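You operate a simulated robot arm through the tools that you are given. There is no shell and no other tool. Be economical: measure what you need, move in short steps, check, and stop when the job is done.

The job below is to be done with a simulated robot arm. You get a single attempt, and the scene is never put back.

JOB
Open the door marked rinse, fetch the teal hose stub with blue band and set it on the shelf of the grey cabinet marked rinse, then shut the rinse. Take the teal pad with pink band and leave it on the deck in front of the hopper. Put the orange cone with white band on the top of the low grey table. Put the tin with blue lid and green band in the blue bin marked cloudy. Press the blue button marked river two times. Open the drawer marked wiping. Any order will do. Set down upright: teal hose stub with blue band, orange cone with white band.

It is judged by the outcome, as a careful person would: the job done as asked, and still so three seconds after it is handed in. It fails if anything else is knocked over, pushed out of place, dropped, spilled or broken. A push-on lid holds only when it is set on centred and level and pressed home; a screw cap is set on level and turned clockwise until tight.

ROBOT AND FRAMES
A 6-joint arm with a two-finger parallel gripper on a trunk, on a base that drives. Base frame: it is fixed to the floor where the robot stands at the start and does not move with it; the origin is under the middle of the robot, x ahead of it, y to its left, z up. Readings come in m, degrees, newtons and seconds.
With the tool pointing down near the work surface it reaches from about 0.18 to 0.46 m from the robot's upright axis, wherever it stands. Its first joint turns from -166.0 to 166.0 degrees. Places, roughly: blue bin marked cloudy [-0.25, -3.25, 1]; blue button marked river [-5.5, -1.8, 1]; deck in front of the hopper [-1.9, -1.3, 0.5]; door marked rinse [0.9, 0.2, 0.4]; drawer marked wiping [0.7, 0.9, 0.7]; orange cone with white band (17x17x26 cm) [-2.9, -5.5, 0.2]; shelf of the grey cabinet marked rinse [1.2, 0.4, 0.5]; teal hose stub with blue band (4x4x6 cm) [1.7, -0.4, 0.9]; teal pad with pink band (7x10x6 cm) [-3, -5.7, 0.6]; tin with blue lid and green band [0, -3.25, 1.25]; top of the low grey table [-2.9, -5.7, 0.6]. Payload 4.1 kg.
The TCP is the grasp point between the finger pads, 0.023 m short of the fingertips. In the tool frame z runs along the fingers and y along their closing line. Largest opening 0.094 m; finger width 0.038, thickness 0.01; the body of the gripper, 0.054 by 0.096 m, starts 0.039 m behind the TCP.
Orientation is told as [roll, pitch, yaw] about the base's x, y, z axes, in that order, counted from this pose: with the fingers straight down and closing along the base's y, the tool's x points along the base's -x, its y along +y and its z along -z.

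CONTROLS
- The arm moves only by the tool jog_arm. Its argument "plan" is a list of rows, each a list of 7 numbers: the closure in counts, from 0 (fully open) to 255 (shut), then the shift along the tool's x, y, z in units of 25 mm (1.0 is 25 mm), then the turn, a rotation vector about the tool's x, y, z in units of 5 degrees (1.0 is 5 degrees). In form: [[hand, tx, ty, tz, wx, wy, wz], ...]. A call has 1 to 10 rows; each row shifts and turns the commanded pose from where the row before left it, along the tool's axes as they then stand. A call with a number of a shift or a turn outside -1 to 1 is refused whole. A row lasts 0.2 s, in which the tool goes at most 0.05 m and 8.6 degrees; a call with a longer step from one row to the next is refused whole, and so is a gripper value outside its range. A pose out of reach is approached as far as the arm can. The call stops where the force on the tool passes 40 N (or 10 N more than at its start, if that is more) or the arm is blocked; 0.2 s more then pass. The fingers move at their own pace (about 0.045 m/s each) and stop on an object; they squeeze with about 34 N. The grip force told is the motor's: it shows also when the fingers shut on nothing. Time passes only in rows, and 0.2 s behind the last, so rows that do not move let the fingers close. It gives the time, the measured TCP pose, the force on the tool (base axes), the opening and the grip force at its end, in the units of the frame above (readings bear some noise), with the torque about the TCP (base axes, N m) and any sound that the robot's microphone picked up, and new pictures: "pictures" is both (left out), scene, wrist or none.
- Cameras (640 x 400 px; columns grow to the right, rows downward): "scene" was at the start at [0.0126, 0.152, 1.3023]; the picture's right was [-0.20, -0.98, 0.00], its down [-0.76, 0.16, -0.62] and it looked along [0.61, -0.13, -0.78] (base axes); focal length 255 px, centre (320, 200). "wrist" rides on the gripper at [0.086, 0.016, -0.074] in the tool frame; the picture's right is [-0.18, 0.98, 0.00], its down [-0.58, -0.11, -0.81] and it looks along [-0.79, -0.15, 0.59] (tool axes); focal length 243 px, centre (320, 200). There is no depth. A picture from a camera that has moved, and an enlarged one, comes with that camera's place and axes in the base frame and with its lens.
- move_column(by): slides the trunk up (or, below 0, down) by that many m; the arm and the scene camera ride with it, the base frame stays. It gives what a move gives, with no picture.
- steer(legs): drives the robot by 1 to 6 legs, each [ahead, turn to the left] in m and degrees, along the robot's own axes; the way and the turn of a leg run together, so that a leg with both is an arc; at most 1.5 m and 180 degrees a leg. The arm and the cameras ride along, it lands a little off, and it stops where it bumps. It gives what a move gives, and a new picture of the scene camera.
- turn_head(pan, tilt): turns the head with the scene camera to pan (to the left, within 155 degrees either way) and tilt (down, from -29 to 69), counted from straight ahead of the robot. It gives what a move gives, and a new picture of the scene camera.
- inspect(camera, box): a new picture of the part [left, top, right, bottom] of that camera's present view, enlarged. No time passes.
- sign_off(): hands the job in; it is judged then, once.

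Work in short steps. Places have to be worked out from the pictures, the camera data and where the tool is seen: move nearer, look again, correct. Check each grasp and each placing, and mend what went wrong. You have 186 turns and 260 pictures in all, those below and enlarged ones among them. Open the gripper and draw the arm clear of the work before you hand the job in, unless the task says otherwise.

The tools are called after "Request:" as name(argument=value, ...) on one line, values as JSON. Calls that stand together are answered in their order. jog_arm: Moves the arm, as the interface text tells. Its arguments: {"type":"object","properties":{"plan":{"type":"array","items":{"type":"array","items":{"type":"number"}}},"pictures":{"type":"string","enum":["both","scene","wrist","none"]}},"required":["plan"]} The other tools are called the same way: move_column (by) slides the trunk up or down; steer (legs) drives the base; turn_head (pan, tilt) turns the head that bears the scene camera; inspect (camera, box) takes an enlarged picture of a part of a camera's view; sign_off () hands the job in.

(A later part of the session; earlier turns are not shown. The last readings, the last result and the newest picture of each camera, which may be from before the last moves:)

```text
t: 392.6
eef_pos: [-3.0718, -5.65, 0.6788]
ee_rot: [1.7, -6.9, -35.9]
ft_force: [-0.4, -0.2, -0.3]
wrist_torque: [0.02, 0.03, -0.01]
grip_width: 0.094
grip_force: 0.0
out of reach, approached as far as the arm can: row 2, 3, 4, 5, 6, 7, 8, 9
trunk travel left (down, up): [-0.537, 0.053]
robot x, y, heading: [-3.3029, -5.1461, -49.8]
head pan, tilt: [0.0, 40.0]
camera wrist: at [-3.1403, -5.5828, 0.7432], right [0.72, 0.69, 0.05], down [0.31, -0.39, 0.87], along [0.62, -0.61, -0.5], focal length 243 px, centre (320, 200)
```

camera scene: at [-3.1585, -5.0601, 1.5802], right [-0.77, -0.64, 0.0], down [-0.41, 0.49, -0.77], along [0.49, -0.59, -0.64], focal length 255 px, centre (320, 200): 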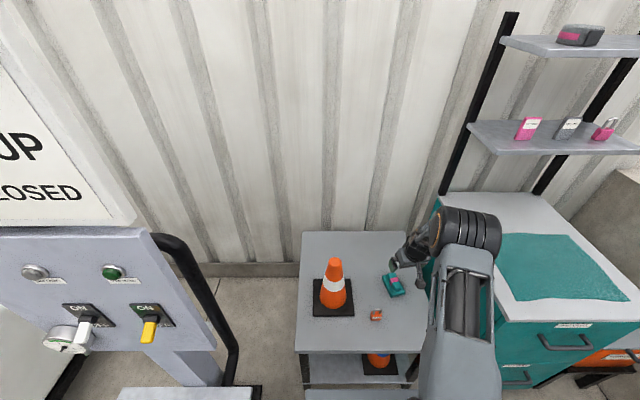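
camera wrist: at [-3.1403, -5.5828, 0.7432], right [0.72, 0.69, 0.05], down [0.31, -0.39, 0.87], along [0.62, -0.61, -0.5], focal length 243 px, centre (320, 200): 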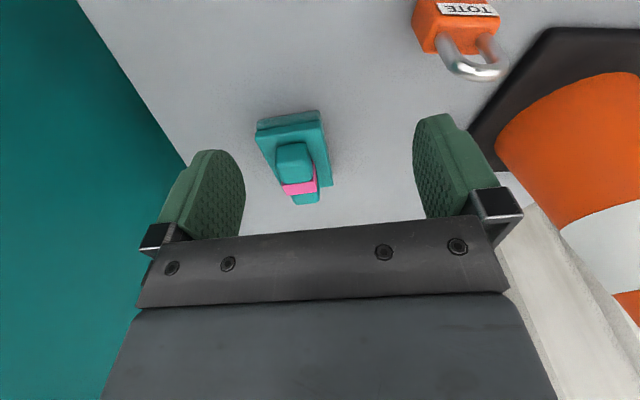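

The trunk is too high, which shortens the low reach. I raise the arm and lower the trunk by the same amount.

Request:
jog_arm(plan=[[0, -0.12, 0, -0.98, 0, 0, 0], [0, -0.12, 0, -0.98, 0, 0, 0], [0, -0.12, 0, -0.98, 0, 0, 0], [0, -0.12, 0, -0.98, 0, 0, 0], [0, -0.12, 0, -0.98, 0, 0, 0], [0, -0.12, 0, -0.98, 0, 0, 0], [0, -0.12, 0, -0.98, 0, 0, 0], [0, -0.12, 0, -0.98, 0, 0, 0]], pictures="none")

Request:
move_column(by=-0.18)

Request:
jog_arm(plan=[[0, -0.12, 0, -0.98, 0, 0, 0], [0, -0.12, 0, -0.98, 0, 0, 0], [0, -0.12, 0, -0.98, 0, 0, 0], [0, -0.12, 0, -0.98, 0, 0, 0], [0, -0.12, 0, -0.98, 0, 0, 0], [0, -0.12, 0, -0.98, 0, 0, 0]], pictures="none")

Request:
move_column(by=-0.15)

```text
t: 394.4
eef_pos: [-3.095, -5.6246, 0.8542]
ee_rot: [2.7, -8.2, -36.0]
ft_force: [-0.2, -0.2, -0.6]
wrist_torque: [-0.02, -0.01, -0.01]
grip_width: 0.0941
grip_force: 0.2
out of reach, approached as far as the arm can: row 3, 4, 5, 6, 7, 8
trunk travel left (down, up): [-0.537, 0.053]
robot x, y, heading: [-3.3016, -5.1491, -49.9]
head pan, tilt: [0.0, 40.0]
```

```text
t: 396.4
eef_pos: [-3.0931, -5.6253, 0.6739]
ee_rot: [2.6, -8.2, -35.9]
ft_force: [0.4, -0.3, 0.4]
wrist_torque: [-0.01, 0.01, 0.03]
grip_width: 0.094
grip_force: 0.0
trunk travel left (down, up): [-0.357, 0.233]
robot x, y, heading: [-3.2962, -5.1461, -49.7]
head pan, tilt: [0.0, 40.0]
```

```text
t: 397.8
eef_pos: [-3.1154, -5.6036, 0.784]
ee_rot: [4.1, -10.1, -36.0]
ft_force: [0.4, 0.2, 0.1]
wrist_torque: [0.03, 0.0, 0.02]
grip_width: 0.0938
grip_force: 0.0
out of reach, approached as far as the arm can: row 2, 3, 4, 5, 6
trunk travel left (down, up): [-0.357, 0.233]
robot x, y, heading: [-3.3013, -5.1504, -49.8]
head pan, tilt: [0.0, 40.0]
```

```text
t: 399.6
eef_pos: [-3.1165, -5.6039, 0.6347]
ee_rot: [4.2, -10.1, -36.1]
ft_force: [-0.1, -0.2, 0.3]
wrist_torque: [-0.02, 0.01, 0.0]
grip_width: 0.094
grip_force: 0.1
trunk travel left (down, up): [-0.207, 0.383]
robot x, y, heading: [-3.3002, -5.1472, -49.7]
head pan, tilt: [0.0, 40.0]
```

Tool-vertical is awkward in this arm posture. A 35° tilt also clears the pad's handle, so I go back to that, raising a bit first.

Request:
move_column(by=0.06)

Request:
jog_arm(plan=[[0, 0, 0, 0, 0.84, -1, 0], [0, 0, 0, 0, 0, -1, 0], [0, 0, 0, 0, 0, -1, 0], [0, 0, 0, 0, 0, -1, 0], [0, 0, 0, 0, 0, -1, 0], [0, 0, 0, 0, 0, 0, 0]], pictures="both")

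```text
t: 400.6
eef_pos: [-3.1168, -5.6041, 0.6941]
ee_rot: [4.0, -10.1, -36.0]
ft_force: [-0.3, 0.1, -0.7]
wrist_torque: [0.01, 0.01, -0.03]
grip_width: 0.094
grip_force: 0.0
trunk travel left (down, up): [-0.267, 0.323]
robot x, y, heading: [-3.2982, -5.1479, -49.8]
head pan, tilt: [0.0, 40.0]
```

```text
t: 402.0
eef_pos: [-3.116, -5.6047, 0.6941]
ee_rot: [-0.1, -35.1, -36.3]
ft_force: [0.3, -0.2, -0.6]
wrist_torque: [0.0, 0.04, -0.01]
grip_width: 0.0942
grip_force: 0.0
trunk travel left (down, up): [-0.267, 0.323]
robot x, y, heading: [-3.3026, -5.1473, -50.0]
head pan, tilt: [0.0, 40.0]
camera scene: at [-3.1587, -5.0598, 1.3102], right [-0.77, -0.64, 0.0], down [-0.41, 0.49, -0.77], along [0.49, -0.59, -0.64], focal length 255 px, centre (320, 200)
camera wrist: at [-3.199, -5.5244, 0.7055], right [0.7, 0.7, 0.1], down [-0.05, -0.09, 0.99], along [0.71, -0.71, -0.03], focal length 243 px, centre (320, 200)
```

scene: 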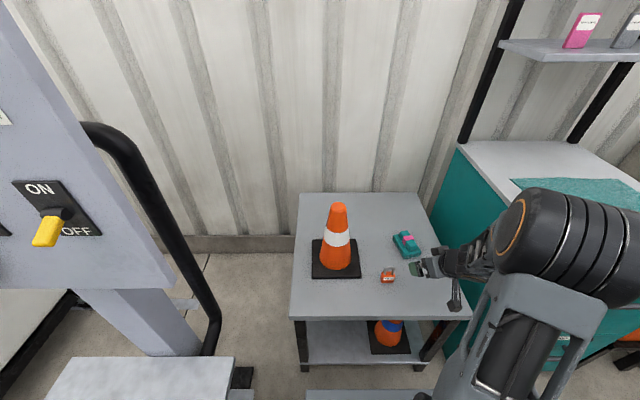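
wrist: 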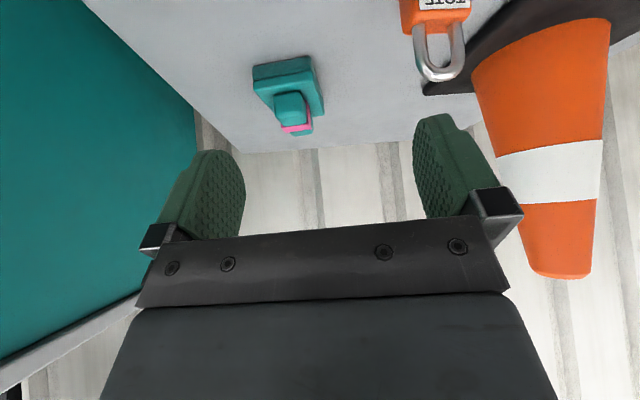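

I correct the yaw to about -45°, edge forward 4 cm with the base, and move over the pad.

Request:
steer(legs=[[0.04, 0]])

Request:
jog_arm(plan=[[0, 0, 0, 0, 0.52, 0, 0.74], [0, 0, 0, 0, 0.52, 0, 0.74], [0, -0.74, -0.15, 0.52, 0, 0, 0], [0, -0.74, -0.15, 0.52, 0, 0, 0], [0, -0.74, -0.15, 0.52, 0, 0, 0], [0, -0.74, -0.15, 0.52, 0, 0, 0], [0, -0.6, -0.1, 0.42, 0, 0, 0]], pictures="wrist")

```text
t: 402.8
eef_pos: [-3.0916, -5.635, 0.6927]
ee_rot: [-0.1, -35.1, -36.3]
ft_force: [0.2, -0.3, 0.7]
wrist_torque: [-0.01, -0.01, -0.02]
grip_width: 0.0938
grip_force: 0.1
trunk travel left (down, up): [-0.267, 0.323]
robot x, y, heading: [-3.2762, -5.1763, -49.9]
head pan, tilt: [0.0, 40.0]
camera scene: at [-3.1334, -5.0899, 1.3102], right [-0.77, -0.64, 0.0], down [-0.41, 0.49, -0.77], along [0.49, -0.59, -0.64], focal length 255 px, centre (320, 200)
```

scene: 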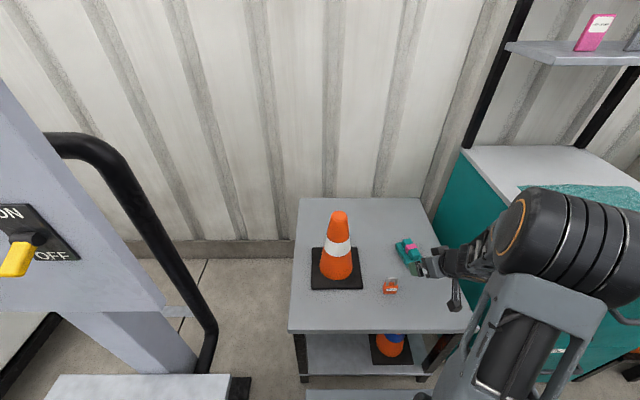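

```text
t: 404.4
eef_pos: [-3.0276, -5.7252, 0.6944]
ee_rot: [-0.2, -35.1, -45.2]
ft_force: [0.3, -0.3, 0.8]
wrist_torque: [0.04, -0.01, 0.0]
grip_width: 0.0942
grip_force: 0.1
trunk travel left (down, up): [-0.267, 0.323]
robot x, y, heading: [-3.2724, -5.1806, -50.0]
head pan, tilt: [0.0, 40.0]
camera wrist: at [-3.0957, -5.6328, 0.7064], right [0.81, 0.58, 0.1], down [-0.07, -0.08, 0.99], along [0.59, -0.81, -0.03], focal length 243 px, centre (320, 200)
```

wrist: 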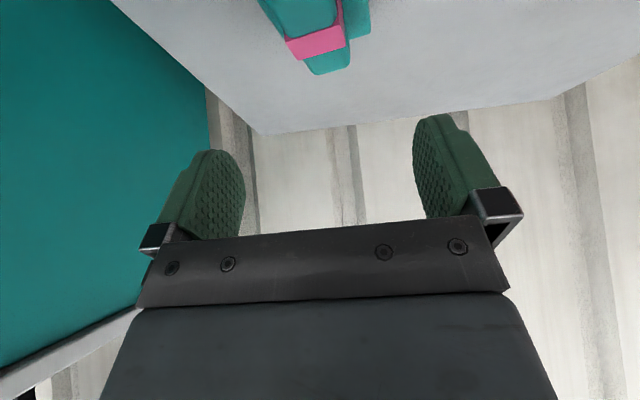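

Nearly over it. I make the last small corrections and lower to just above the pad's base.

Request:
jog_arm(plan=[[0, -0.62, 0.06, 0.436, -0.46, 0, -0.655], [0, 0.5, 0, 0.714, 0, 0, 0], [0, 0.5, 0, 0.714, 0, 0, 0], [0, 0.5, 0, 0.714, 0, 0, 0], [0, 0, 0, 0, 0, 0, 0]], pictures="wrist")

Request:
inspect(camera="scene", box=[370, 200, 470, 300])

```text
t: 405.6
eef_pos: [-3.0118, -5.7367, 0.6282]
ee_rot: [-0.2, -35.1, -41.3]
ft_force: [-0.3, -0.2, -0.5]
wrist_torque: [0.01, -0.01, 0.01]
grip_width: 0.094
grip_force: 0.1
trunk travel left (down, up): [-0.267, 0.323]
robot x, y, heading: [-3.2768, -5.1766, -50.2]
head pan, tilt: [0.0, 40.0]
camera wrist: at [-3.0863, -5.6503, 0.6393], right [0.76, 0.64, 0.1], down [-0.06, -0.09, 0.99], along [0.64, -0.76, -0.03], focal length 243 px, centre (320, 200)
```

wrist: 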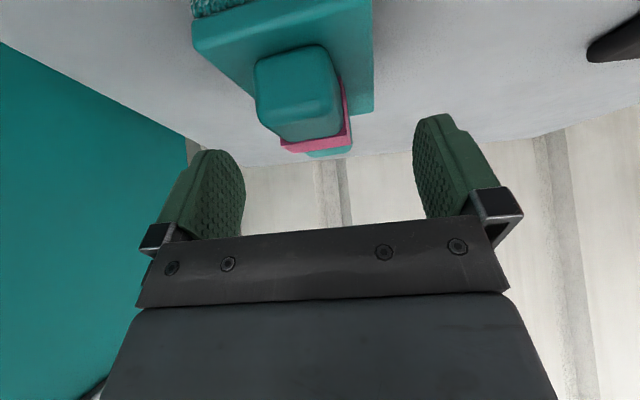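

```text
4.00 times, centred on (420, 250) of scene
camera zoom: at [-3.1332, -5.0902, 1.3102], right [-0.77, -0.64, 0.0], down [-0.41, 0.49, -0.77], along [0.49, -0.59, -0.64], focal length 1021 px, centre (-80, 0)
```

zoom: 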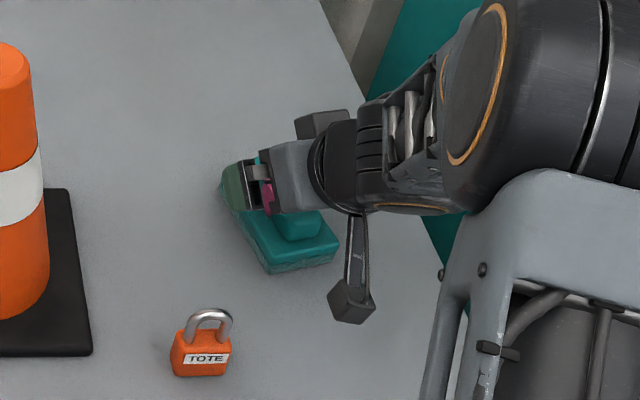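

Pad's axis is about 6° further left; I correct the yaw, then lower to grip the base.

Request:
jog_arm(plan=[[0, 0, -0.12, 0, -0.6, 0, -0.85], [0, 0.33, 0, 0.47, 0, 0, 0], [0, 0.33, 0, 0.47, 0, 0, 0], [0, 0, 0, 0, 0, 0, 0]], pictures="wrist")

```text
t: 406.6
eef_pos: [-3.0156, -5.741, 0.5991]
ee_rot: [-0.1, -35.0, -36.2]
ft_force: [-0.2, -0.1, 0.4]
wrist_torque: [-0.02, 0.0, 0.01]
grip_width: 0.0939
grip_force: 0.1
trunk travel left (down, up): [-0.267, 0.323]
robot x, y, heading: [-3.2753, -5.1784, -50.0]
head pan, tilt: [0.0, 40.0]
camera wrist: at [-3.098, -5.6609, 0.6108], right [0.7, 0.7, 0.1], down [-0.05, -0.09, 0.99], along [0.71, -0.7, -0.03], focal length 243 px, centre (320, 200)
```

wrist: 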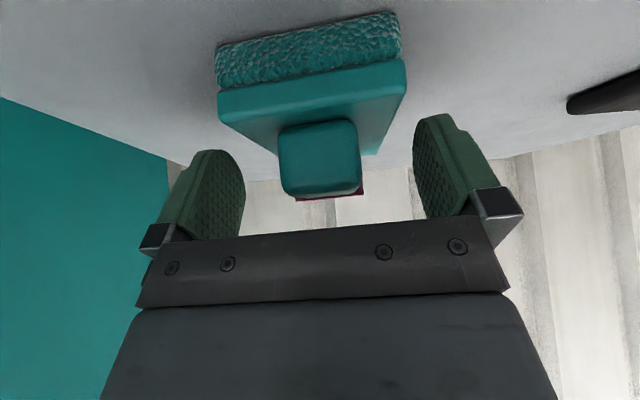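

Aligned and straddling. I lower 1.2 cm more and close.

Request:
jog_arm(plan=[[0, 0.27, 0, 0.39, 0, 0, 0], [255, 0, 0, 0, 0, 0, 0], [255, 0, 0, 0, 0, 0, 0], [255, 0, 0, 0, 0, 0, 0], [255, 0, 0, 0, 0, 0, 0], [255, 0, 0, 0, 0, 0, 0]], pictures="wrist")

```text
t: 408.0
eef_pos: [-3.016, -5.7401, 0.5886]
ee_rot: [-0.1, -35.1, -36.1]
ft_force: [-0.5, 0.2, 0.3]
wrist_torque: [-0.01, -0.03, -0.02]
grip_width: 0.0642
grip_force: 33.8
trunk travel left (down, up): [-0.267, 0.323]
robot x, y, heading: [-3.276, -5.1786, -49.7]
head pan, tilt: [0.0, 40.0]
camera wrist: at [-3.098, -5.6605, 0.5997], right [0.7, 0.7, 0.1], down [-0.05, -0.09, 0.99], along [0.71, -0.7, -0.03], focal length 243 px, centre (320, 200)
```

wrist: 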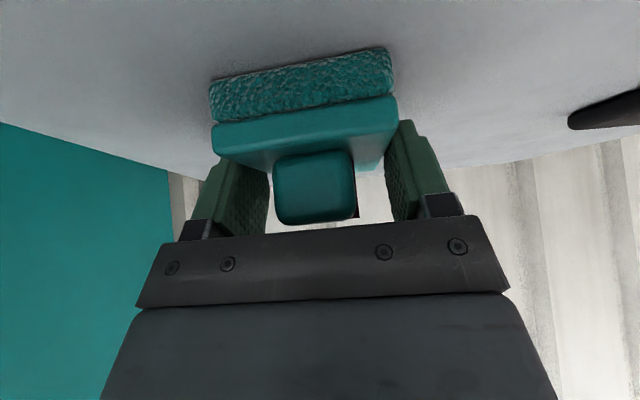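

Gripped at the base (0.064 m). I lift with the trunk and back away.

Request:
move_column(by=0.3)

Request:
steer(legs=[[-0.5, 0]])

Request:
inspect(camera="wrist", box=[0, 0, 640, 400])

```text
t: 411.0
eef_pos: [-3.0153, -5.7412, 0.8883]
ee_rot: [-0.1, -35.1, -36.1]
ft_force: [0.1, -1.2, -1.5]
wrist_torque: [0.01, -0.01, 0.02]
grip_width: 0.0644
grip_force: 34.2
trunk travel left (down, up): [-0.567, 0.023]
robot x, y, heading: [-3.2766, -5.1808, -49.9]
head pan, tilt: [0.0, 40.0]
```

```text
t: 414.0
eef_pos: [-3.3342, -5.3621, 0.8885]
ee_rot: [-0.2, -35.1, -35.8]
ft_force: [0.5, -0.5, -0.4]
wrist_torque: [-0.05, -0.01, 0.0]
grip_width: 0.0639
grip_force: 34.0
trunk travel left (down, up): [-0.567, 0.023]
robot x, y, heading: [-3.5973, -4.8014, -49.9]
head pan, tilt: [0.0, 40.0]
camera scene: at [-3.4529, -4.7112, 1.6103], right [-0.76, -0.65, 0.0], down [-0.42, 0.49, -0.77], along [0.49, -0.58, -0.64], focal length 255 px, centre (320, 200)
```

scene: 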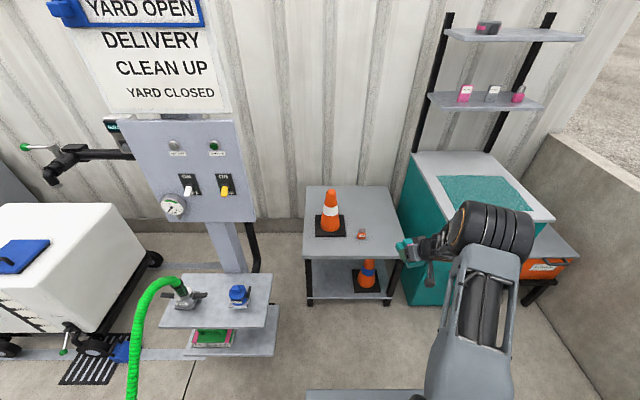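

```text
1.00 times, centred on (320, 200) of wrist (not enlarged: the box is as wide or as high as the picture)
camera zoom: at [-3.416, -5.2816, 0.8999], right [0.7, 0.71, 0.1], down [-0.05, -0.09, 0.99], along [0.71, -0.7, -0.03], focal length 243 px, centre (320, 200)
```

zoom: 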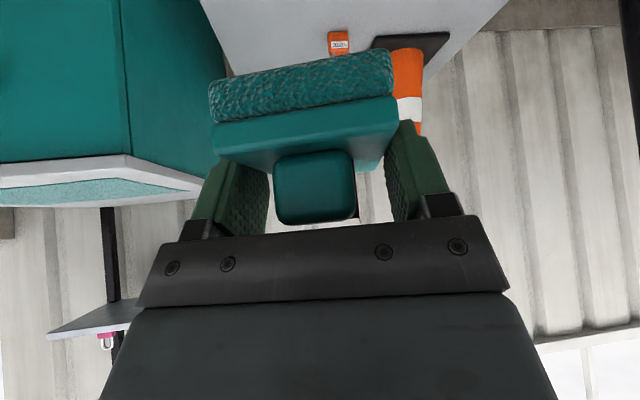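

Pad firmly held. I turn to the right (away from the post's hose), drive back over the hose and up the bay.

Request:
steer(legs=[[0, -118], [0, -118], [0.967, 0], [0, -35], [0.79, 0], [1.4, 0]])

Request:
turn_head(pan=80, tilt=25)

```text
t: 440.9
eef_pos: [-1.0892, -2.2115, 0.8882]
ee_rot: [-0.2, -35.1, 53.2]
ft_force: [-0.4, 0.6, -0.6]
wrist_torque: [-0.02, 0.01, 0.0]
grip_width: 0.0644
grip_force: 34.3
trunk travel left (down, up): [-0.567, 0.023]
robot x, y, heading: [-1.6553, -2.4655, 39.3]
head pan, tilt: [0.0, 40.0]
camera scene: at [-1.7414, -2.3181, 1.6102], right [0.63, -0.77, 0.0], down [-0.5, -0.41, -0.77], along [0.59, 0.49, -0.64], focal length 255 px, centre (320, 200)
```

scene: 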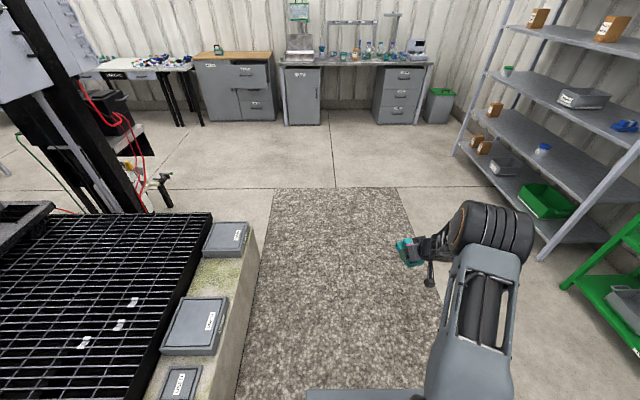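

```text
t: 442.5
eef_pos: [-1.0902, -2.2128, 0.8881]
ee_rot: [-0.1, -35.1, 53.2]
ft_force: [-0.3, -0.3, -0.7]
wrist_torque: [-0.01, 0.02, 0.0]
grip_width: 0.0642
grip_force: 34.1
trunk travel left (down, up): [-0.567, 0.023]
robot x, y, heading: [-1.652, -2.461, 39.7]
head pan, tilt: [80.0, 25.0]
camera scene: at [-1.8524, -2.2917, 1.6336], right [0.87, 0.49, 0.0], down [0.21, -0.37, -0.91], along [-0.44, 0.79, -0.42], focal length 255 px, centre (320, 200)
```

scene: 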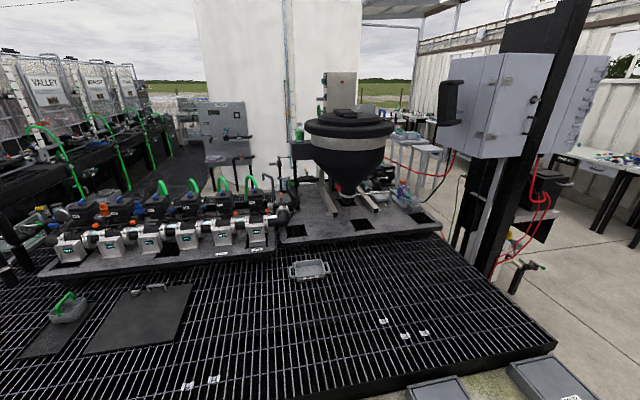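

The deck grating before the hopper lies beyond a concrete ledge. I move along the bay to be level with it and turn to face it.

Request:
steer(legs=[[0.4, 0], [0, 90.3]])

Request:
turn_head(pan=0, tilt=45)

```text
t: 448.9
eef_pos: [-1.5954, -1.6439, 0.8875]
ee_rot: [-0.1, -35.1, 143.9]
ft_force: [0.9, 0.5, 0.1]
wrist_torque: [0.01, -0.03, 0.02]
grip_width: 0.0642
grip_force: 34.1
trunk travel left (down, up): [-0.567, 0.023]
robot x, y, heading: [-1.3352, -2.203, 130.0]
head pan, tilt: [80.0, 25.0]
camera scene: at [-1.5069, -2.4033, 1.6335], right [-0.5, 0.87, 0.0], down [0.37, 0.21, -0.91], along [-0.78, -0.45, -0.42], focal length 255 px, centre (320, 200)
```

scene: 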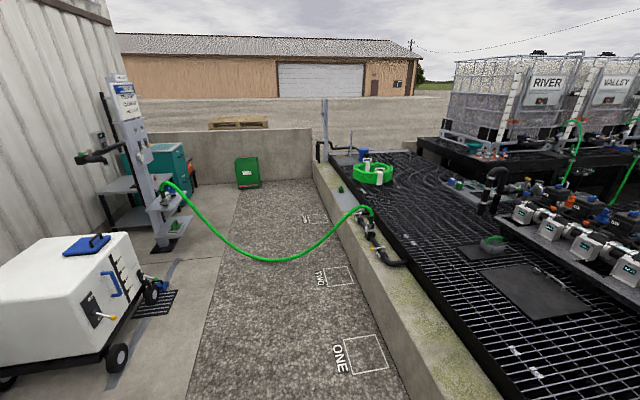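

```text
t: 450.4
eef_pos: [-1.5951, -1.6445, 0.8888]
ee_rot: [0.0, -35.1, 144.0]
ft_force: [-0.6, 0.9, -0.5]
wrist_torque: [-0.02, -0.03, 0.0]
grip_width: 0.0643
grip_force: 33.7
trunk travel left (down, up): [-0.567, 0.023]
robot x, y, heading: [-1.3372, -2.208, 130.1]
head pan, tilt: [0.0, 45.0]
camera scene: at [-1.4794, -2.2949, 1.603], right [0.76, 0.64, 0.0], down [0.46, -0.54, -0.71], along [-0.46, 0.54, -0.71], focal length 255 px, centre (320, 200)
```

scene: 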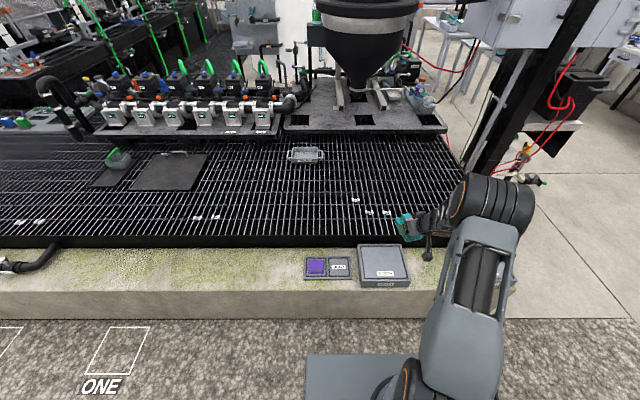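

The deck spot before the hopper is straight ahead of the tool. I drive up to the ledge.

Request:
steer(legs=[[0.2, 0]])

Request:
steer(legs=[[0.06, 0]])

```text
t: 452.0
eef_pos: [-1.7239, -1.4904, 0.8878]
ee_rot: [-0.2, -35.1, 143.8]
ft_force: [-0.4, 0.8, -0.7]
wrist_torque: [-0.02, 0.0, -0.01]
grip_width: 0.0642
grip_force: 33.7
trunk travel left (down, up): [-0.567, 0.023]
robot x, y, heading: [-1.4644, -2.0519, 129.9]
head pan, tilt: [0.0, 45.0]
camera scene: at [-1.6079, -2.1419, 1.603], right [0.77, 0.64, 0.0], down [0.45, -0.54, -0.71], along [-0.45, 0.54, -0.71], focal length 255 px, centre (320, 200)
```

scene: 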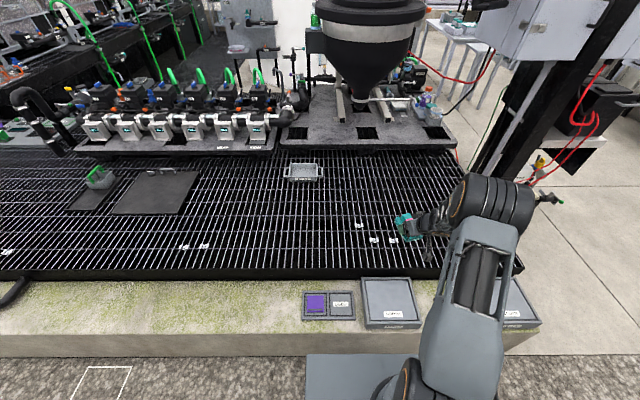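

```text
t: 453.0
eef_pos: [-1.7618, -1.4457, 0.8876]
ee_rot: [-0.1, -34.9, 143.8]
ft_force: [0.0, 0.1, 0.3]
wrist_torque: [0.01, 0.02, 0.01]
grip_width: 0.0642
grip_force: 33.8
trunk travel left (down, up): [-0.567, 0.023]
robot x, y, heading: [-1.5017, -2.0052, 129.9]
head pan, tilt: [0.0, 45.0]
camera scene: at [-1.6463, -2.096, 1.603], right [0.77, 0.64, 0.0], down [0.45, -0.54, -0.71], along [-0.45, 0.54, -0.71], focal length 255 px, centre (320, 200)
```

scene: 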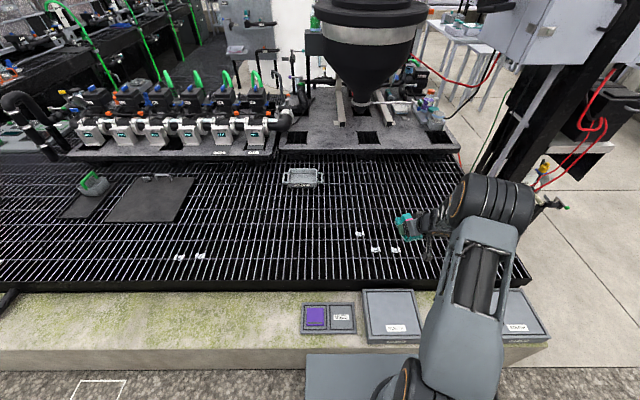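

No bump. I lower the trunk toward the deck and extend the arm forward.

Request:
move_column(by=-0.28)

Request:
jog_arm(plan=[[255, -0.76, -0.23, 0.53, 0, 0, 0], [255, -0.76, -0.23, 0.53, 0, 0, 0], [255, -0.76, -0.23, 0.53, 0, 0, 0], [255, -0.76, -0.23, 0.53, 0, 0, 0], [255, -0.76, -0.23, 0.53, 0, 0, 0]], pictures="both")

```text
t: 455.8
eef_pos: [-1.7608, -1.4441, 0.6081]
ee_rot: [-0.1, -35.1, 143.7]
ft_force: [0.1, 0.0, -1.9]
wrist_torque: [-0.02, -0.03, -0.02]
grip_width: 0.0645
grip_force: 34.0
trunk travel left (down, up): [-0.287, 0.303]
robot x, y, heading: [-1.4978, -2.0018, 130.0]
head pan, tilt: [0.0, 45.0]
```

```text
t: 457.0
eef_pos: [-1.8345, -1.3532, 0.6082]
ee_rot: [-0.1, -34.9, 143.8]
ft_force: [-0.3, -0.8, -0.5]
wrist_torque: [0.01, 0.0, 0.02]
grip_width: 0.0643
grip_force: 33.7
trunk travel left (down, up): [-0.287, 0.303]
robot x, y, heading: [-1.5025, -2.0076, 129.9]
head pan, tilt: [0.0, 45.0]
camera scene: at [-1.6457, -2.0968, 1.323], right [0.77, 0.64, 0.0], down [0.45, -0.54, -0.71], along [-0.45, 0.54, -0.71], focal length 255 px, centre (320, 200)
camera wrist: at [-1.7536, -1.4335, 0.6202], right [-0.7, -0.7, 0.1], down [0.05, 0.09, 0.99], along [-0.71, 0.7, -0.03], focal length 243 px, centre (320, 200)
```

scene: 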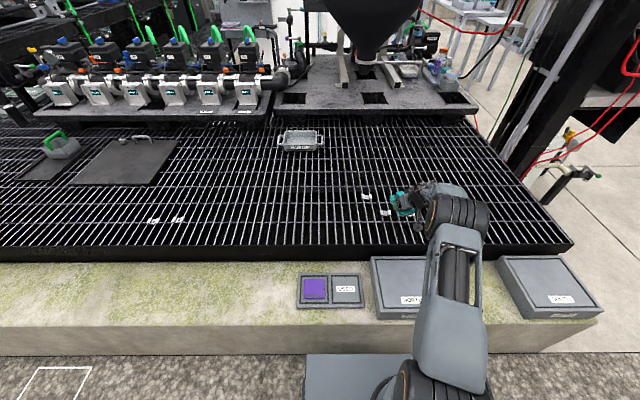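
wrist: 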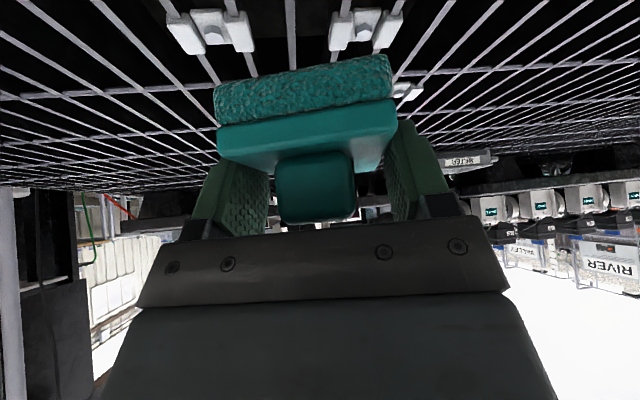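

Well in reach, right before the hopper. I pull back 2 cm to stay off the grating clips and lower step by step.

Request:
jog_arm(plan=[[255, 0.63, 0.19, -0.44, 0, 0, 0], [255, 0, 0, 0, 0, 0, 0]], pictures="none")

Request:
move_column(by=-0.07)

Request:
inspect(camera="wrist", box=[0, 0, 640, 400])

```text
t: 457.6
eef_pos: [-1.8229, -1.3689, 0.6082]
ee_rot: [-0.1, -35.0, 143.8]
ft_force: [-0.2, -0.3, -0.4]
wrist_torque: [0.01, -0.03, 0.0]
grip_width: 0.0645
grip_force: 33.9
trunk travel left (down, up): [-0.287, 0.303]
robot x, y, heading: [-1.5064, -2.0056, 129.9]
head pan, tilt: [0.0, 45.0]
```

```text
t: 458.7
eef_pos: [-1.8236, -1.3675, 0.5382]
ee_rot: [-0.1, -35.0, 143.9]
ft_force: [-0.9, 0.3, 1.7]
wrist_torque: [0.01, 0.04, -0.08]
grip_width: 0.0641
grip_force: 33.5
trunk travel left (down, up): [-0.217, 0.373]
robot x, y, heading: [-1.503, -2.0083, 129.9]
head pan, tilt: [0.0, 45.0]
```

```text
1.00 times, centred on (320, 200) of wrist (not enlarged: the box is as wide or as high as the picture)
camera zoom: at [-1.7414, -1.4487, 0.5497], right [-0.7, -0.7, 0.1], down [0.05, 0.09, 0.99], along [-0.71, 0.7, -0.03], focal length 243 px, centre (320, 200)
```

zoom: 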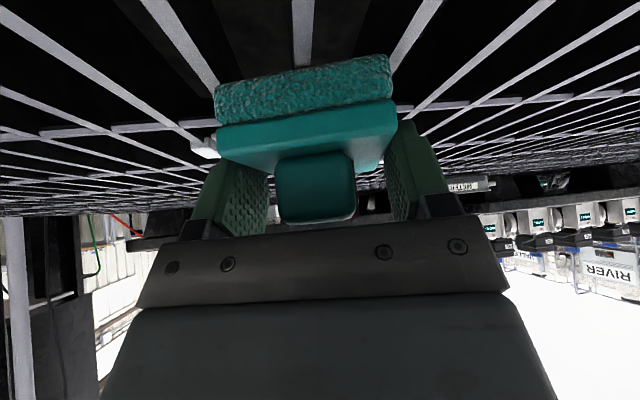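

It seems near contact. I lower a few more millimetres.

Request:
move_column(by=-0.006)

Request:
move_column(by=-0.005)

```text
t: 459.2
eef_pos: [-1.824, -1.3679, 0.5378]
ee_rot: [-0.3, -35.5, 143.9]
ft_force: [1.6, -5.6, 30.3]
wrist_torque: [-0.35, -0.18, 0.05]
grip_width: 0.0643
grip_force: 34.0
trunk travel left (down, up): [-0.211, 0.379]
robot x, y, heading: [-1.5018, -2.0044, 130.1]
head pan, tilt: [0.0, 45.0]
```

```text
t: 459.8
eef_pos: [-1.8231, -1.3664, 0.5322]
ee_rot: [-0.4, -35.5, 144.0]
ft_force: [-1.4, 1.0, 30.4]
wrist_torque: [-0.04, 0.21, 0.0]
grip_width: 0.0642
grip_force: 33.8
trunk travel left (down, up): [-0.206, 0.384]
robot x, y, heading: [-1.5035, -2.0067, 129.8]
head pan, tilt: [0.0, 45.0]
```

Firm contact. I ease off, release, and rise straight up.

Request:
move_column(by=0.007)

Request:
jog_arm(plan=[[0, 0, 0, 0, 0, 0, 0], [0, 0, 0, 0, 0, 0, 0], [0, 0, 0, 0, 0, 0, 0], [0, 0, 0, 0, 0, 0, 0]], pictures="wrist")

Request:
move_column(by=0.3)

Request:
inspect(camera="scene", box=[240, 60, 520, 300])

```text
t: 460.3
eef_pos: [-1.8224, -1.3695, 0.5327]
ee_rot: [-0.1, -34.9, 143.7]
ft_force: [1.3, -0.7, 5.6]
wrist_torque: [0.41, 0.21, -0.03]
grip_width: 0.0643
grip_force: 33.5
trunk travel left (down, up): [-0.213, 0.377]
robot x, y, heading: [-1.5026, -2.004, 129.9]
head pan, tilt: [0.0, 45.0]
```

```text
t: 461.3
eef_pos: [-1.8233, -1.368, 0.5343]
ee_rot: [-0.1, -35.0, 143.7]
ft_force: [-0.5, -0.4, 0.2]
wrist_torque: [-0.02, -0.01, -0.04]
grip_width: 0.0942
grip_force: 0.1
trunk travel left (down, up): [-0.213, 0.377]
robot x, y, heading: [-1.505, -2.0085, 130.0]
head pan, tilt: [0.0, 45.0]
camera wrist: at [-1.7413, -1.4489, 0.5454], right [-0.7, -0.7, 0.1], down [0.05, 0.09, 0.99], along [-0.71, 0.7, -0.03], focal length 243 px, centre (320, 200)
```

wrist: 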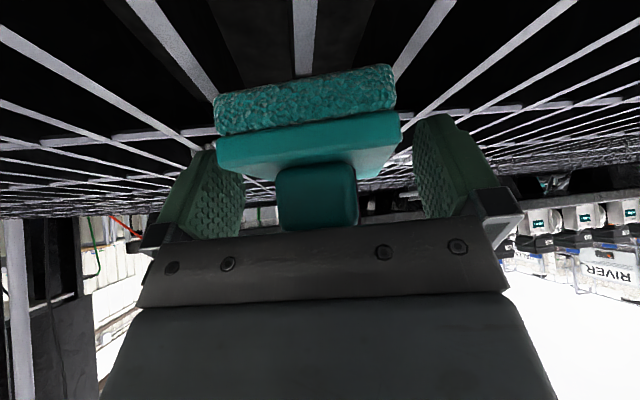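

```text
t: 464.3
eef_pos: [-1.8236, -1.3693, 0.834]
ee_rot: [-0.1, -35.1, 143.7]
ft_force: [0.2, 1.2, 0.3]
wrist_torque: [-0.01, -0.01, 0.01]
grip_width: 0.094
grip_force: 0.0
trunk travel left (down, up): [-0.513, 0.077]
robot x, y, heading: [-1.5028, -2.0071, 129.7]
head pan, tilt: [0.0, 45.0]
```

```text
1.67 times, centred on (380, 180) of scene
camera zoom: at [-1.6458, -2.0967, 1.5489], right [0.77, 0.64, 0.0], down [0.45, -0.54, -0.71], along [-0.45, 0.54, -0.71], focal length 425 px, centre (220, 233)
```

zoom: 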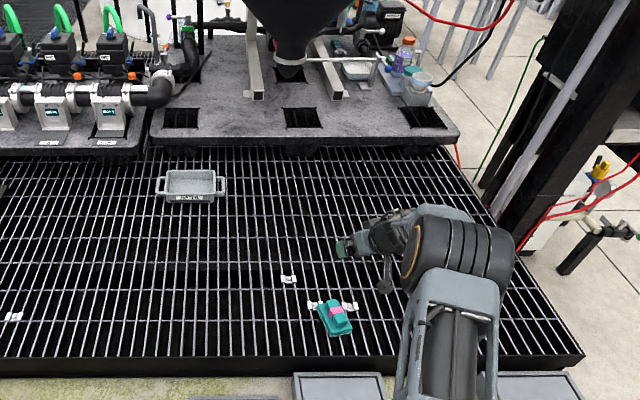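

The pad rests on the deck in front of the hopper. Now I look for the blue river button, to the west.

Request:
turn_head(pan=48, tilt=10)

Request:
inspect(camera="scene", box=[180, 130, 460, 290])

```text
t: 465.5
eef_pos: [-1.8237, -1.3687, 0.8338]
ee_rot: [-0.2, -35.1, 143.8]
ft_force: [-0.3, -0.4, 0.0]
wrist_torque: [0.0, 0.03, 0.04]
grip_width: 0.094
grip_force: 0.1
trunk travel left (down, up): [-0.513, 0.077]
robot x, y, heading: [-1.5027, -2.0049, 130.0]
head pan, tilt: [48.0, 10.0]
camera scene: at [-1.6865, -2.1557, 1.6039], right [0.04, 1.0, 0.0], down [0.17, -0.01, -0.98], along [-0.98, 0.04, -0.17], focal length 255 px, centre (320, 200)
```

scene: 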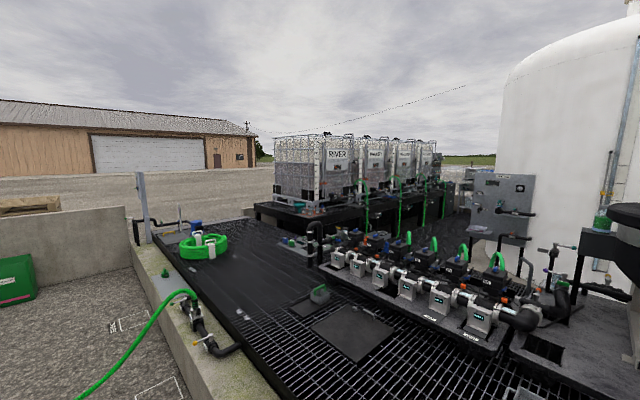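

```text
2.29 times, centred on (320, 210) of scene
camera zoom: at [-1.6865, -2.1557, 1.6039], right [0.04, 1.0, 0.0], down [0.17, -0.01, -0.98], along [-0.98, 0.04, -0.17], focal length 583 px, centre (320, 177)
```

zoom: 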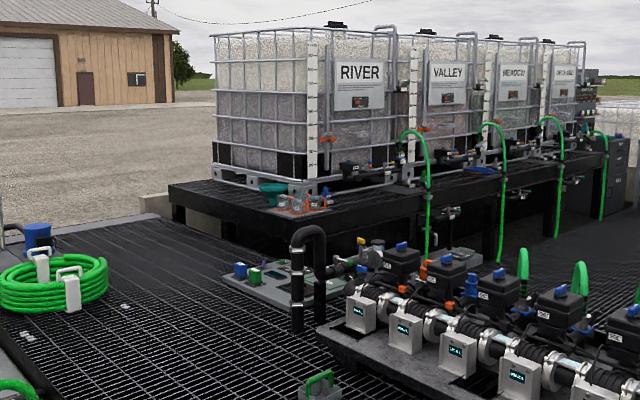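

The named spot falls at the base of the RIVER tote. I zoom further there.

Request:
inspect(camera="scene", box=[300, 165, 380, 215])

Request:
inspect(camera="scene", box=[370, 170, 540, 270])

```text
8.00 times, centred on (340, 190) of scene
camera zoom: at [-1.6865, -2.1557, 1.6039], right [0.04, 1.0, 0.0], down [0.17, -0.01, -0.98], along [-0.98, 0.04, -0.17], focal length 2042 px, centre (160, 280)
```

zoom: 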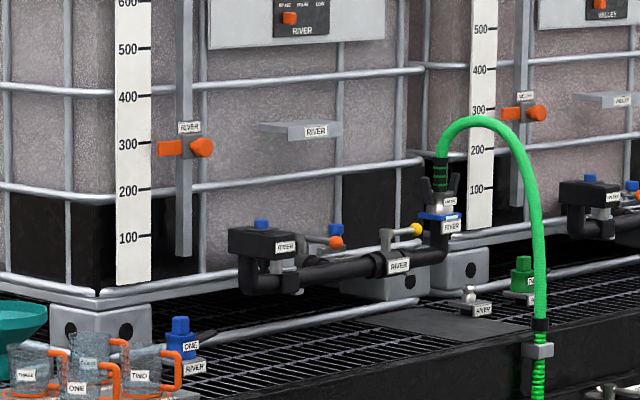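

```text
3.76 times, centred on (455, 220) of scene
camera zoom: at [-1.6865, -2.1557, 1.6039], right [0.04, 1.0, 0.0], down [0.17, -0.01, -0.98], along [-0.98, 0.04, -0.17], focal length 961 px, centre (-188, 125)
```

zoom: 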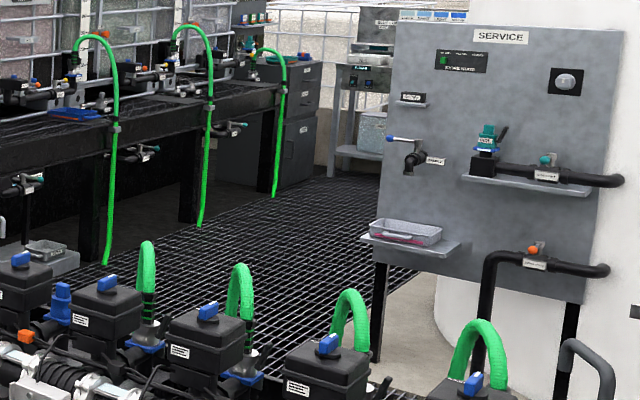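

The blue RIVER button sits on the actuator at the RIVER tote; its aisle looks level with the ground and open from the north. I retract the arm, leave the bay and go round by the corridor.

Request:
jog_arm(plan=[[255, 0.76, 0.23, -0.53, 0, 0, 0], [255, 0.76, 0.23, -0.53, 0, 0, 0], [255, 0.76, 0.23, -0.53, 0, 0, 0], [255, 0.76, 0.23, -0.53, 0, 0, 0]], pictures="none")

Request:
steer(legs=[[-0.35, 0], [0, -90], [1.3, 0], [1.15, 0], [0, 90]])

Request:
turn_head(pan=10, tilt=12)

```text
t: 466.5
eef_pos: [-1.7614, -1.4426, 0.8326]
ee_rot: [-0.2, -35.1, 143.8]
ft_force: [0.6, -0.1, 0.2]
wrist_torque: [-0.03, 0.01, -0.01]
grip_width: 0.0051
grip_force: 0.1
trunk travel left (down, up): [-0.513, 0.077]
robot x, y, heading: [-1.4995, -2.0062, 129.9]
head pan, tilt: [48.0, 10.0]
```

```text
t: 488.0
eef_pos: [0.3432, -0.1248, 0.8322]
ee_rot: [-0.2, -35.0, 144.0]
ft_force: [-0.7, 0.1, -0.6]
wrist_torque: [0.02, 0.0, 0.01]
grip_width: 0.0
grip_force: 34.5
trunk travel left (down, up): [-0.513, 0.077]
robot x, y, heading: [0.6057, -0.6872, 130.1]
head pan, tilt: [48.0, 10.0]
camera scene: at [0.4196, -0.8379, 1.6039], right [0.03, 1.0, 0.0], down [0.17, -0.01, -0.98], along [-0.98, 0.03, -0.17], focal length 255 px, centre (320, 200)
```

scene: 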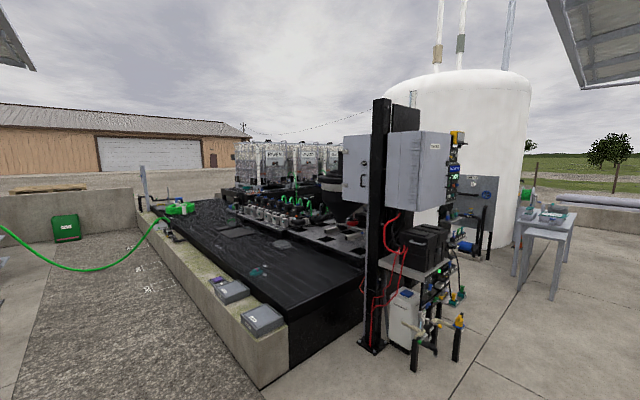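

```text
t: 489.1
eef_pos: [0.3425, -0.1242, 0.8327]
ee_rot: [-0.1, -35.1, 143.9]
ft_force: [0.1, 0.2, -0.3]
wrist_torque: [0.0, -0.01, -0.05]
grip_width: 0.0001
grip_force: 34.4
trunk travel left (down, up): [-0.513, 0.077]
robot x, y, heading: [0.6031, -0.6907, 130.0]
head pan, tilt: [10.0, 12.0]
camera scene: at [0.4411, -0.7812, 1.6007], right [0.64, 0.77, 0.0], down [0.16, -0.13, -0.98], along [-0.75, 0.63, -0.21], focal length 255 px, centre (320, 200)
```

scene: 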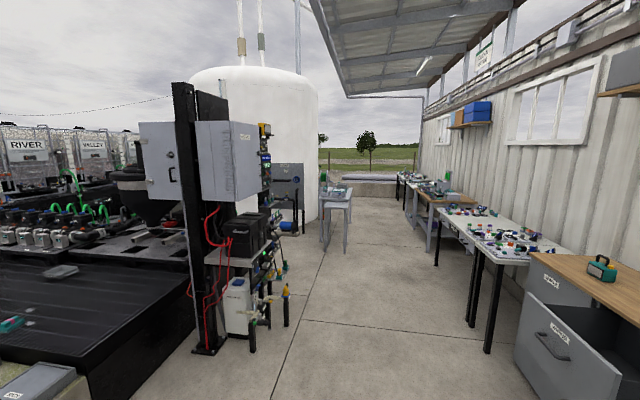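

I drive down the corridor past the stand and look left into the area behind the hopper.

Request:
steer(legs=[[1.45, 0], [1.45, 0]])

Request:
turn_head(pan=85, tilt=15)

```text
t: 503.1
eef_pos: [-1.4717, 2.1284, 0.8339]
ee_rot: [-0.1, -35.1, 142.2]
ft_force: [-0.2, -0.8, 1.0]
wrist_torque: [0.02, 0.02, -0.03]
grip_width: 0.0
grip_force: 33.9
trunk travel left (down, up): [-0.513, 0.077]
robot x, y, heading: [-1.2264, 1.5602, 128.3]
head pan, tilt: [10.0, 12.0]
camera scene: at [-1.3933, 1.4692, 1.6007], right [0.66, 0.75, 0.0], down [0.16, -0.14, -0.98], along [-0.73, 0.65, -0.21], focal length 255 px, centre (320, 200)
```

scene: 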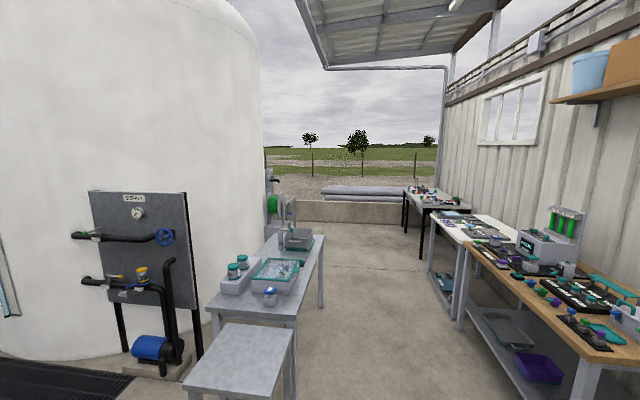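

```text
t: 504.5
eef_pos: [-1.473, 2.1278, 0.8333]
ee_rot: [-0.1, -35.1, 142.1]
ft_force: [0.8, -0.2, 0.0]
wrist_torque: [-0.03, 0.01, -0.02]
grip_width: 0.0
grip_force: 34.0
trunk travel left (down, up): [-0.513, 0.077]
robot x, y, heading: [-1.2293, 1.5559, 128.4]
head pan, tilt: [85.0, 15.0]
camera scene: at [-1.4016, 1.3559, 1.5958], right [-0.55, 0.84, 0.0], down [0.22, 0.14, -0.97], along [-0.81, -0.53, -0.26], focal length 255 px, centre (320, 200)
```

scene: 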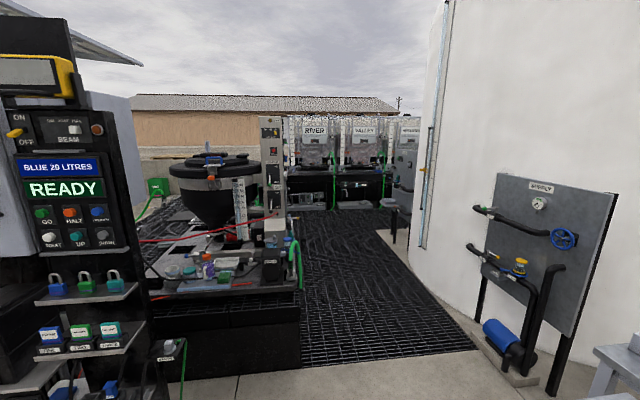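

The aisle is level with the floor and open. I drive in along it toward the RIVER tote.

Request:
steer(legs=[[0, 91.6], [0.6, 0], [0, -20], [1.2, 0], [0.5, 20], [1.0, 0]])

Request:
turn_head(pan=0, tilt=20)

```text
t: 525.6
eef_pos: [-4.5977, -0.2372, 0.8335]
ee_rot: [0.0, -35.1, -128.4]
ft_force: [-0.4, -0.6, 0.4]
wrist_torque: [-0.01, 0.01, 0.01]
grip_width: 0.0002
grip_force: 33.8
trunk travel left (down, up): [-0.513, 0.077]
robot x, y, heading: [-4.023, 0.0022, -142.3]
head pan, tilt: [85.0, 15.0]
camera scene: at [-3.8255, -0.1724, 1.5958], right [-0.84, -0.54, 0.0], down [-0.14, 0.22, -0.97], along [0.52, -0.81, -0.26], focal length 255 px, centre (320, 200)
```

scene: 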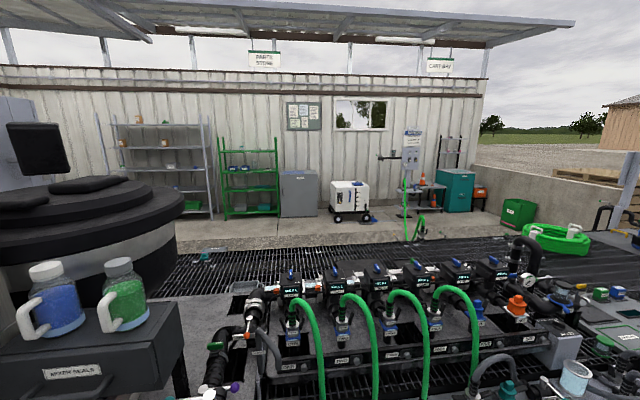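

```text
t: 527.2
eef_pos: [-4.597, -0.2372, 0.8329]
ee_rot: [-0.1, -35.0, -128.4]
ft_force: [-0.1, 0.3, -0.7]
wrist_torque: [0.01, 0.05, -0.01]
grip_width: 0.0
grip_force: 33.6
trunk travel left (down, up): [-0.513, 0.077]
robot x, y, heading: [-4.0243, 0.0016, -142.4]
head pan, tilt: [0.0, 20.0]
camera scene: at [-3.9495, -0.1507, 1.5877], right [-0.61, 0.79, 0.0], down [0.27, 0.21, -0.94], along [-0.74, -0.57, -0.34], focal length 255 px, centre (320, 200)
```

scene: 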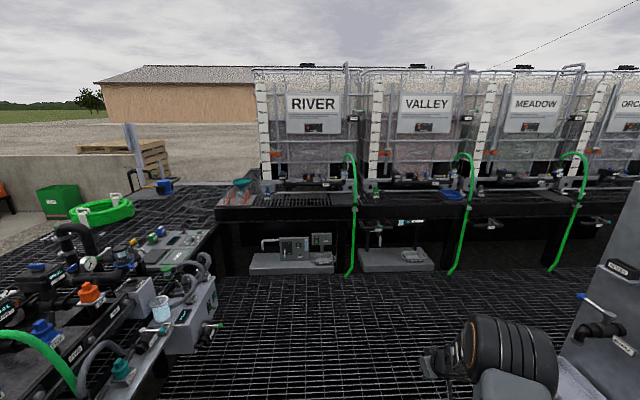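

I'm in the aisle facing the RIVER tote. I zoom on its actuator and button.

Request:
inspect(camera="scene", box=[250, 150, 370, 225])

```text
5.33 times, centred on (310, 188) of scene
camera zoom: at [-3.9495, -0.1507, 1.5877], right [-0.61, 0.79, 0.0], down [0.27, 0.21, -0.94], along [-0.74, -0.57, -0.34], focal length 1361 px, centre (373, 267)
```

zoom: 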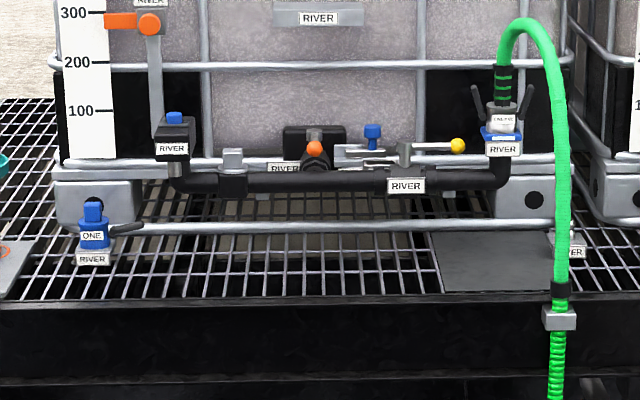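

The RIVER button is near (-5.56, -1.824, 1.03), facing up on its black box. I move the tool to the robot's middle line and raise it.

Request:
jog_arm(plan=[[255, 0, 1, 0, 0, 0, 0], [255, 0, 1, 0, 0, 0, 0], [255, 0, 1, 0, 0, 0, 0], [255, 0, 1, 0, 0, 0, 0], [255, 0, 1, 0, 0, 0, 0], [255, 0, 1, 0, 0, 0, 0], [255, 0, 1, 0, 0, 0, 0], [255, -0.57, 0, -0.82, 0, 0, 0], [255, -0.57, 0, -0.82, 0, 0, 0], [255, -0.57, 0, -0.82, 0, 0, 0]], pictures="none")

Request:
jog_arm(plan=[[255, -0.57, 0, -0.82, 0, 0, 0], [255, -0.57, 0, -0.82, 0, 0, 0], [255, -0.57, 0, -0.82, 0, 0, 0], [255, -0.57, 0, -0.82, 0, 0, 0], [255, -0.57, 0, -0.82, 0, 0, 0], [255, -0.57, 0, -0.82, 0, 0, 0]], pictures="none")

Request:
move_column(by=0.07)

```text
t: 529.4
eef_pos: [-4.4601, -0.3468, 0.9082]
ee_rot: [-0.1, -35.1, -128.5]
ft_force: [0.8, 0.0, 0.3]
wrist_torque: [-0.01, 0.02, 0.0]
grip_width: 0.0
grip_force: 33.9
trunk travel left (down, up): [-0.513, 0.077]
robot x, y, heading: [-4.0229, -0.0002, -142.3]
head pan, tilt: [0.0, 20.0]
```

```text
t: 530.8
eef_pos: [-4.4584, -0.3456, 1.0597]
ee_rot: [-0.1, -35.1, -128.3]
ft_force: [0.4, -0.2, 0.0]
wrist_torque: [-0.01, -0.01, -0.04]
grip_width: 0.0
grip_force: 34.1
trunk travel left (down, up): [-0.513, 0.077]
robot x, y, heading: [-4.0213, 0.0, -142.3]
head pan, tilt: [0.0, 20.0]
```

```text
t: 531.9
eef_pos: [-4.4588, -0.346, 1.1297]
ee_rot: [-0.1, -35.1, -128.3]
ft_force: [0.2, -0.4, 0.0]
wrist_torque: [0.03, -0.05, -0.01]
grip_width: 0.0
grip_force: 34.4
trunk travel left (down, up): [-0.583, 0.007]
robot x, y, heading: [-4.0215, -0.0004, -142.4]
head pan, tilt: [0.0, 20.0]
```

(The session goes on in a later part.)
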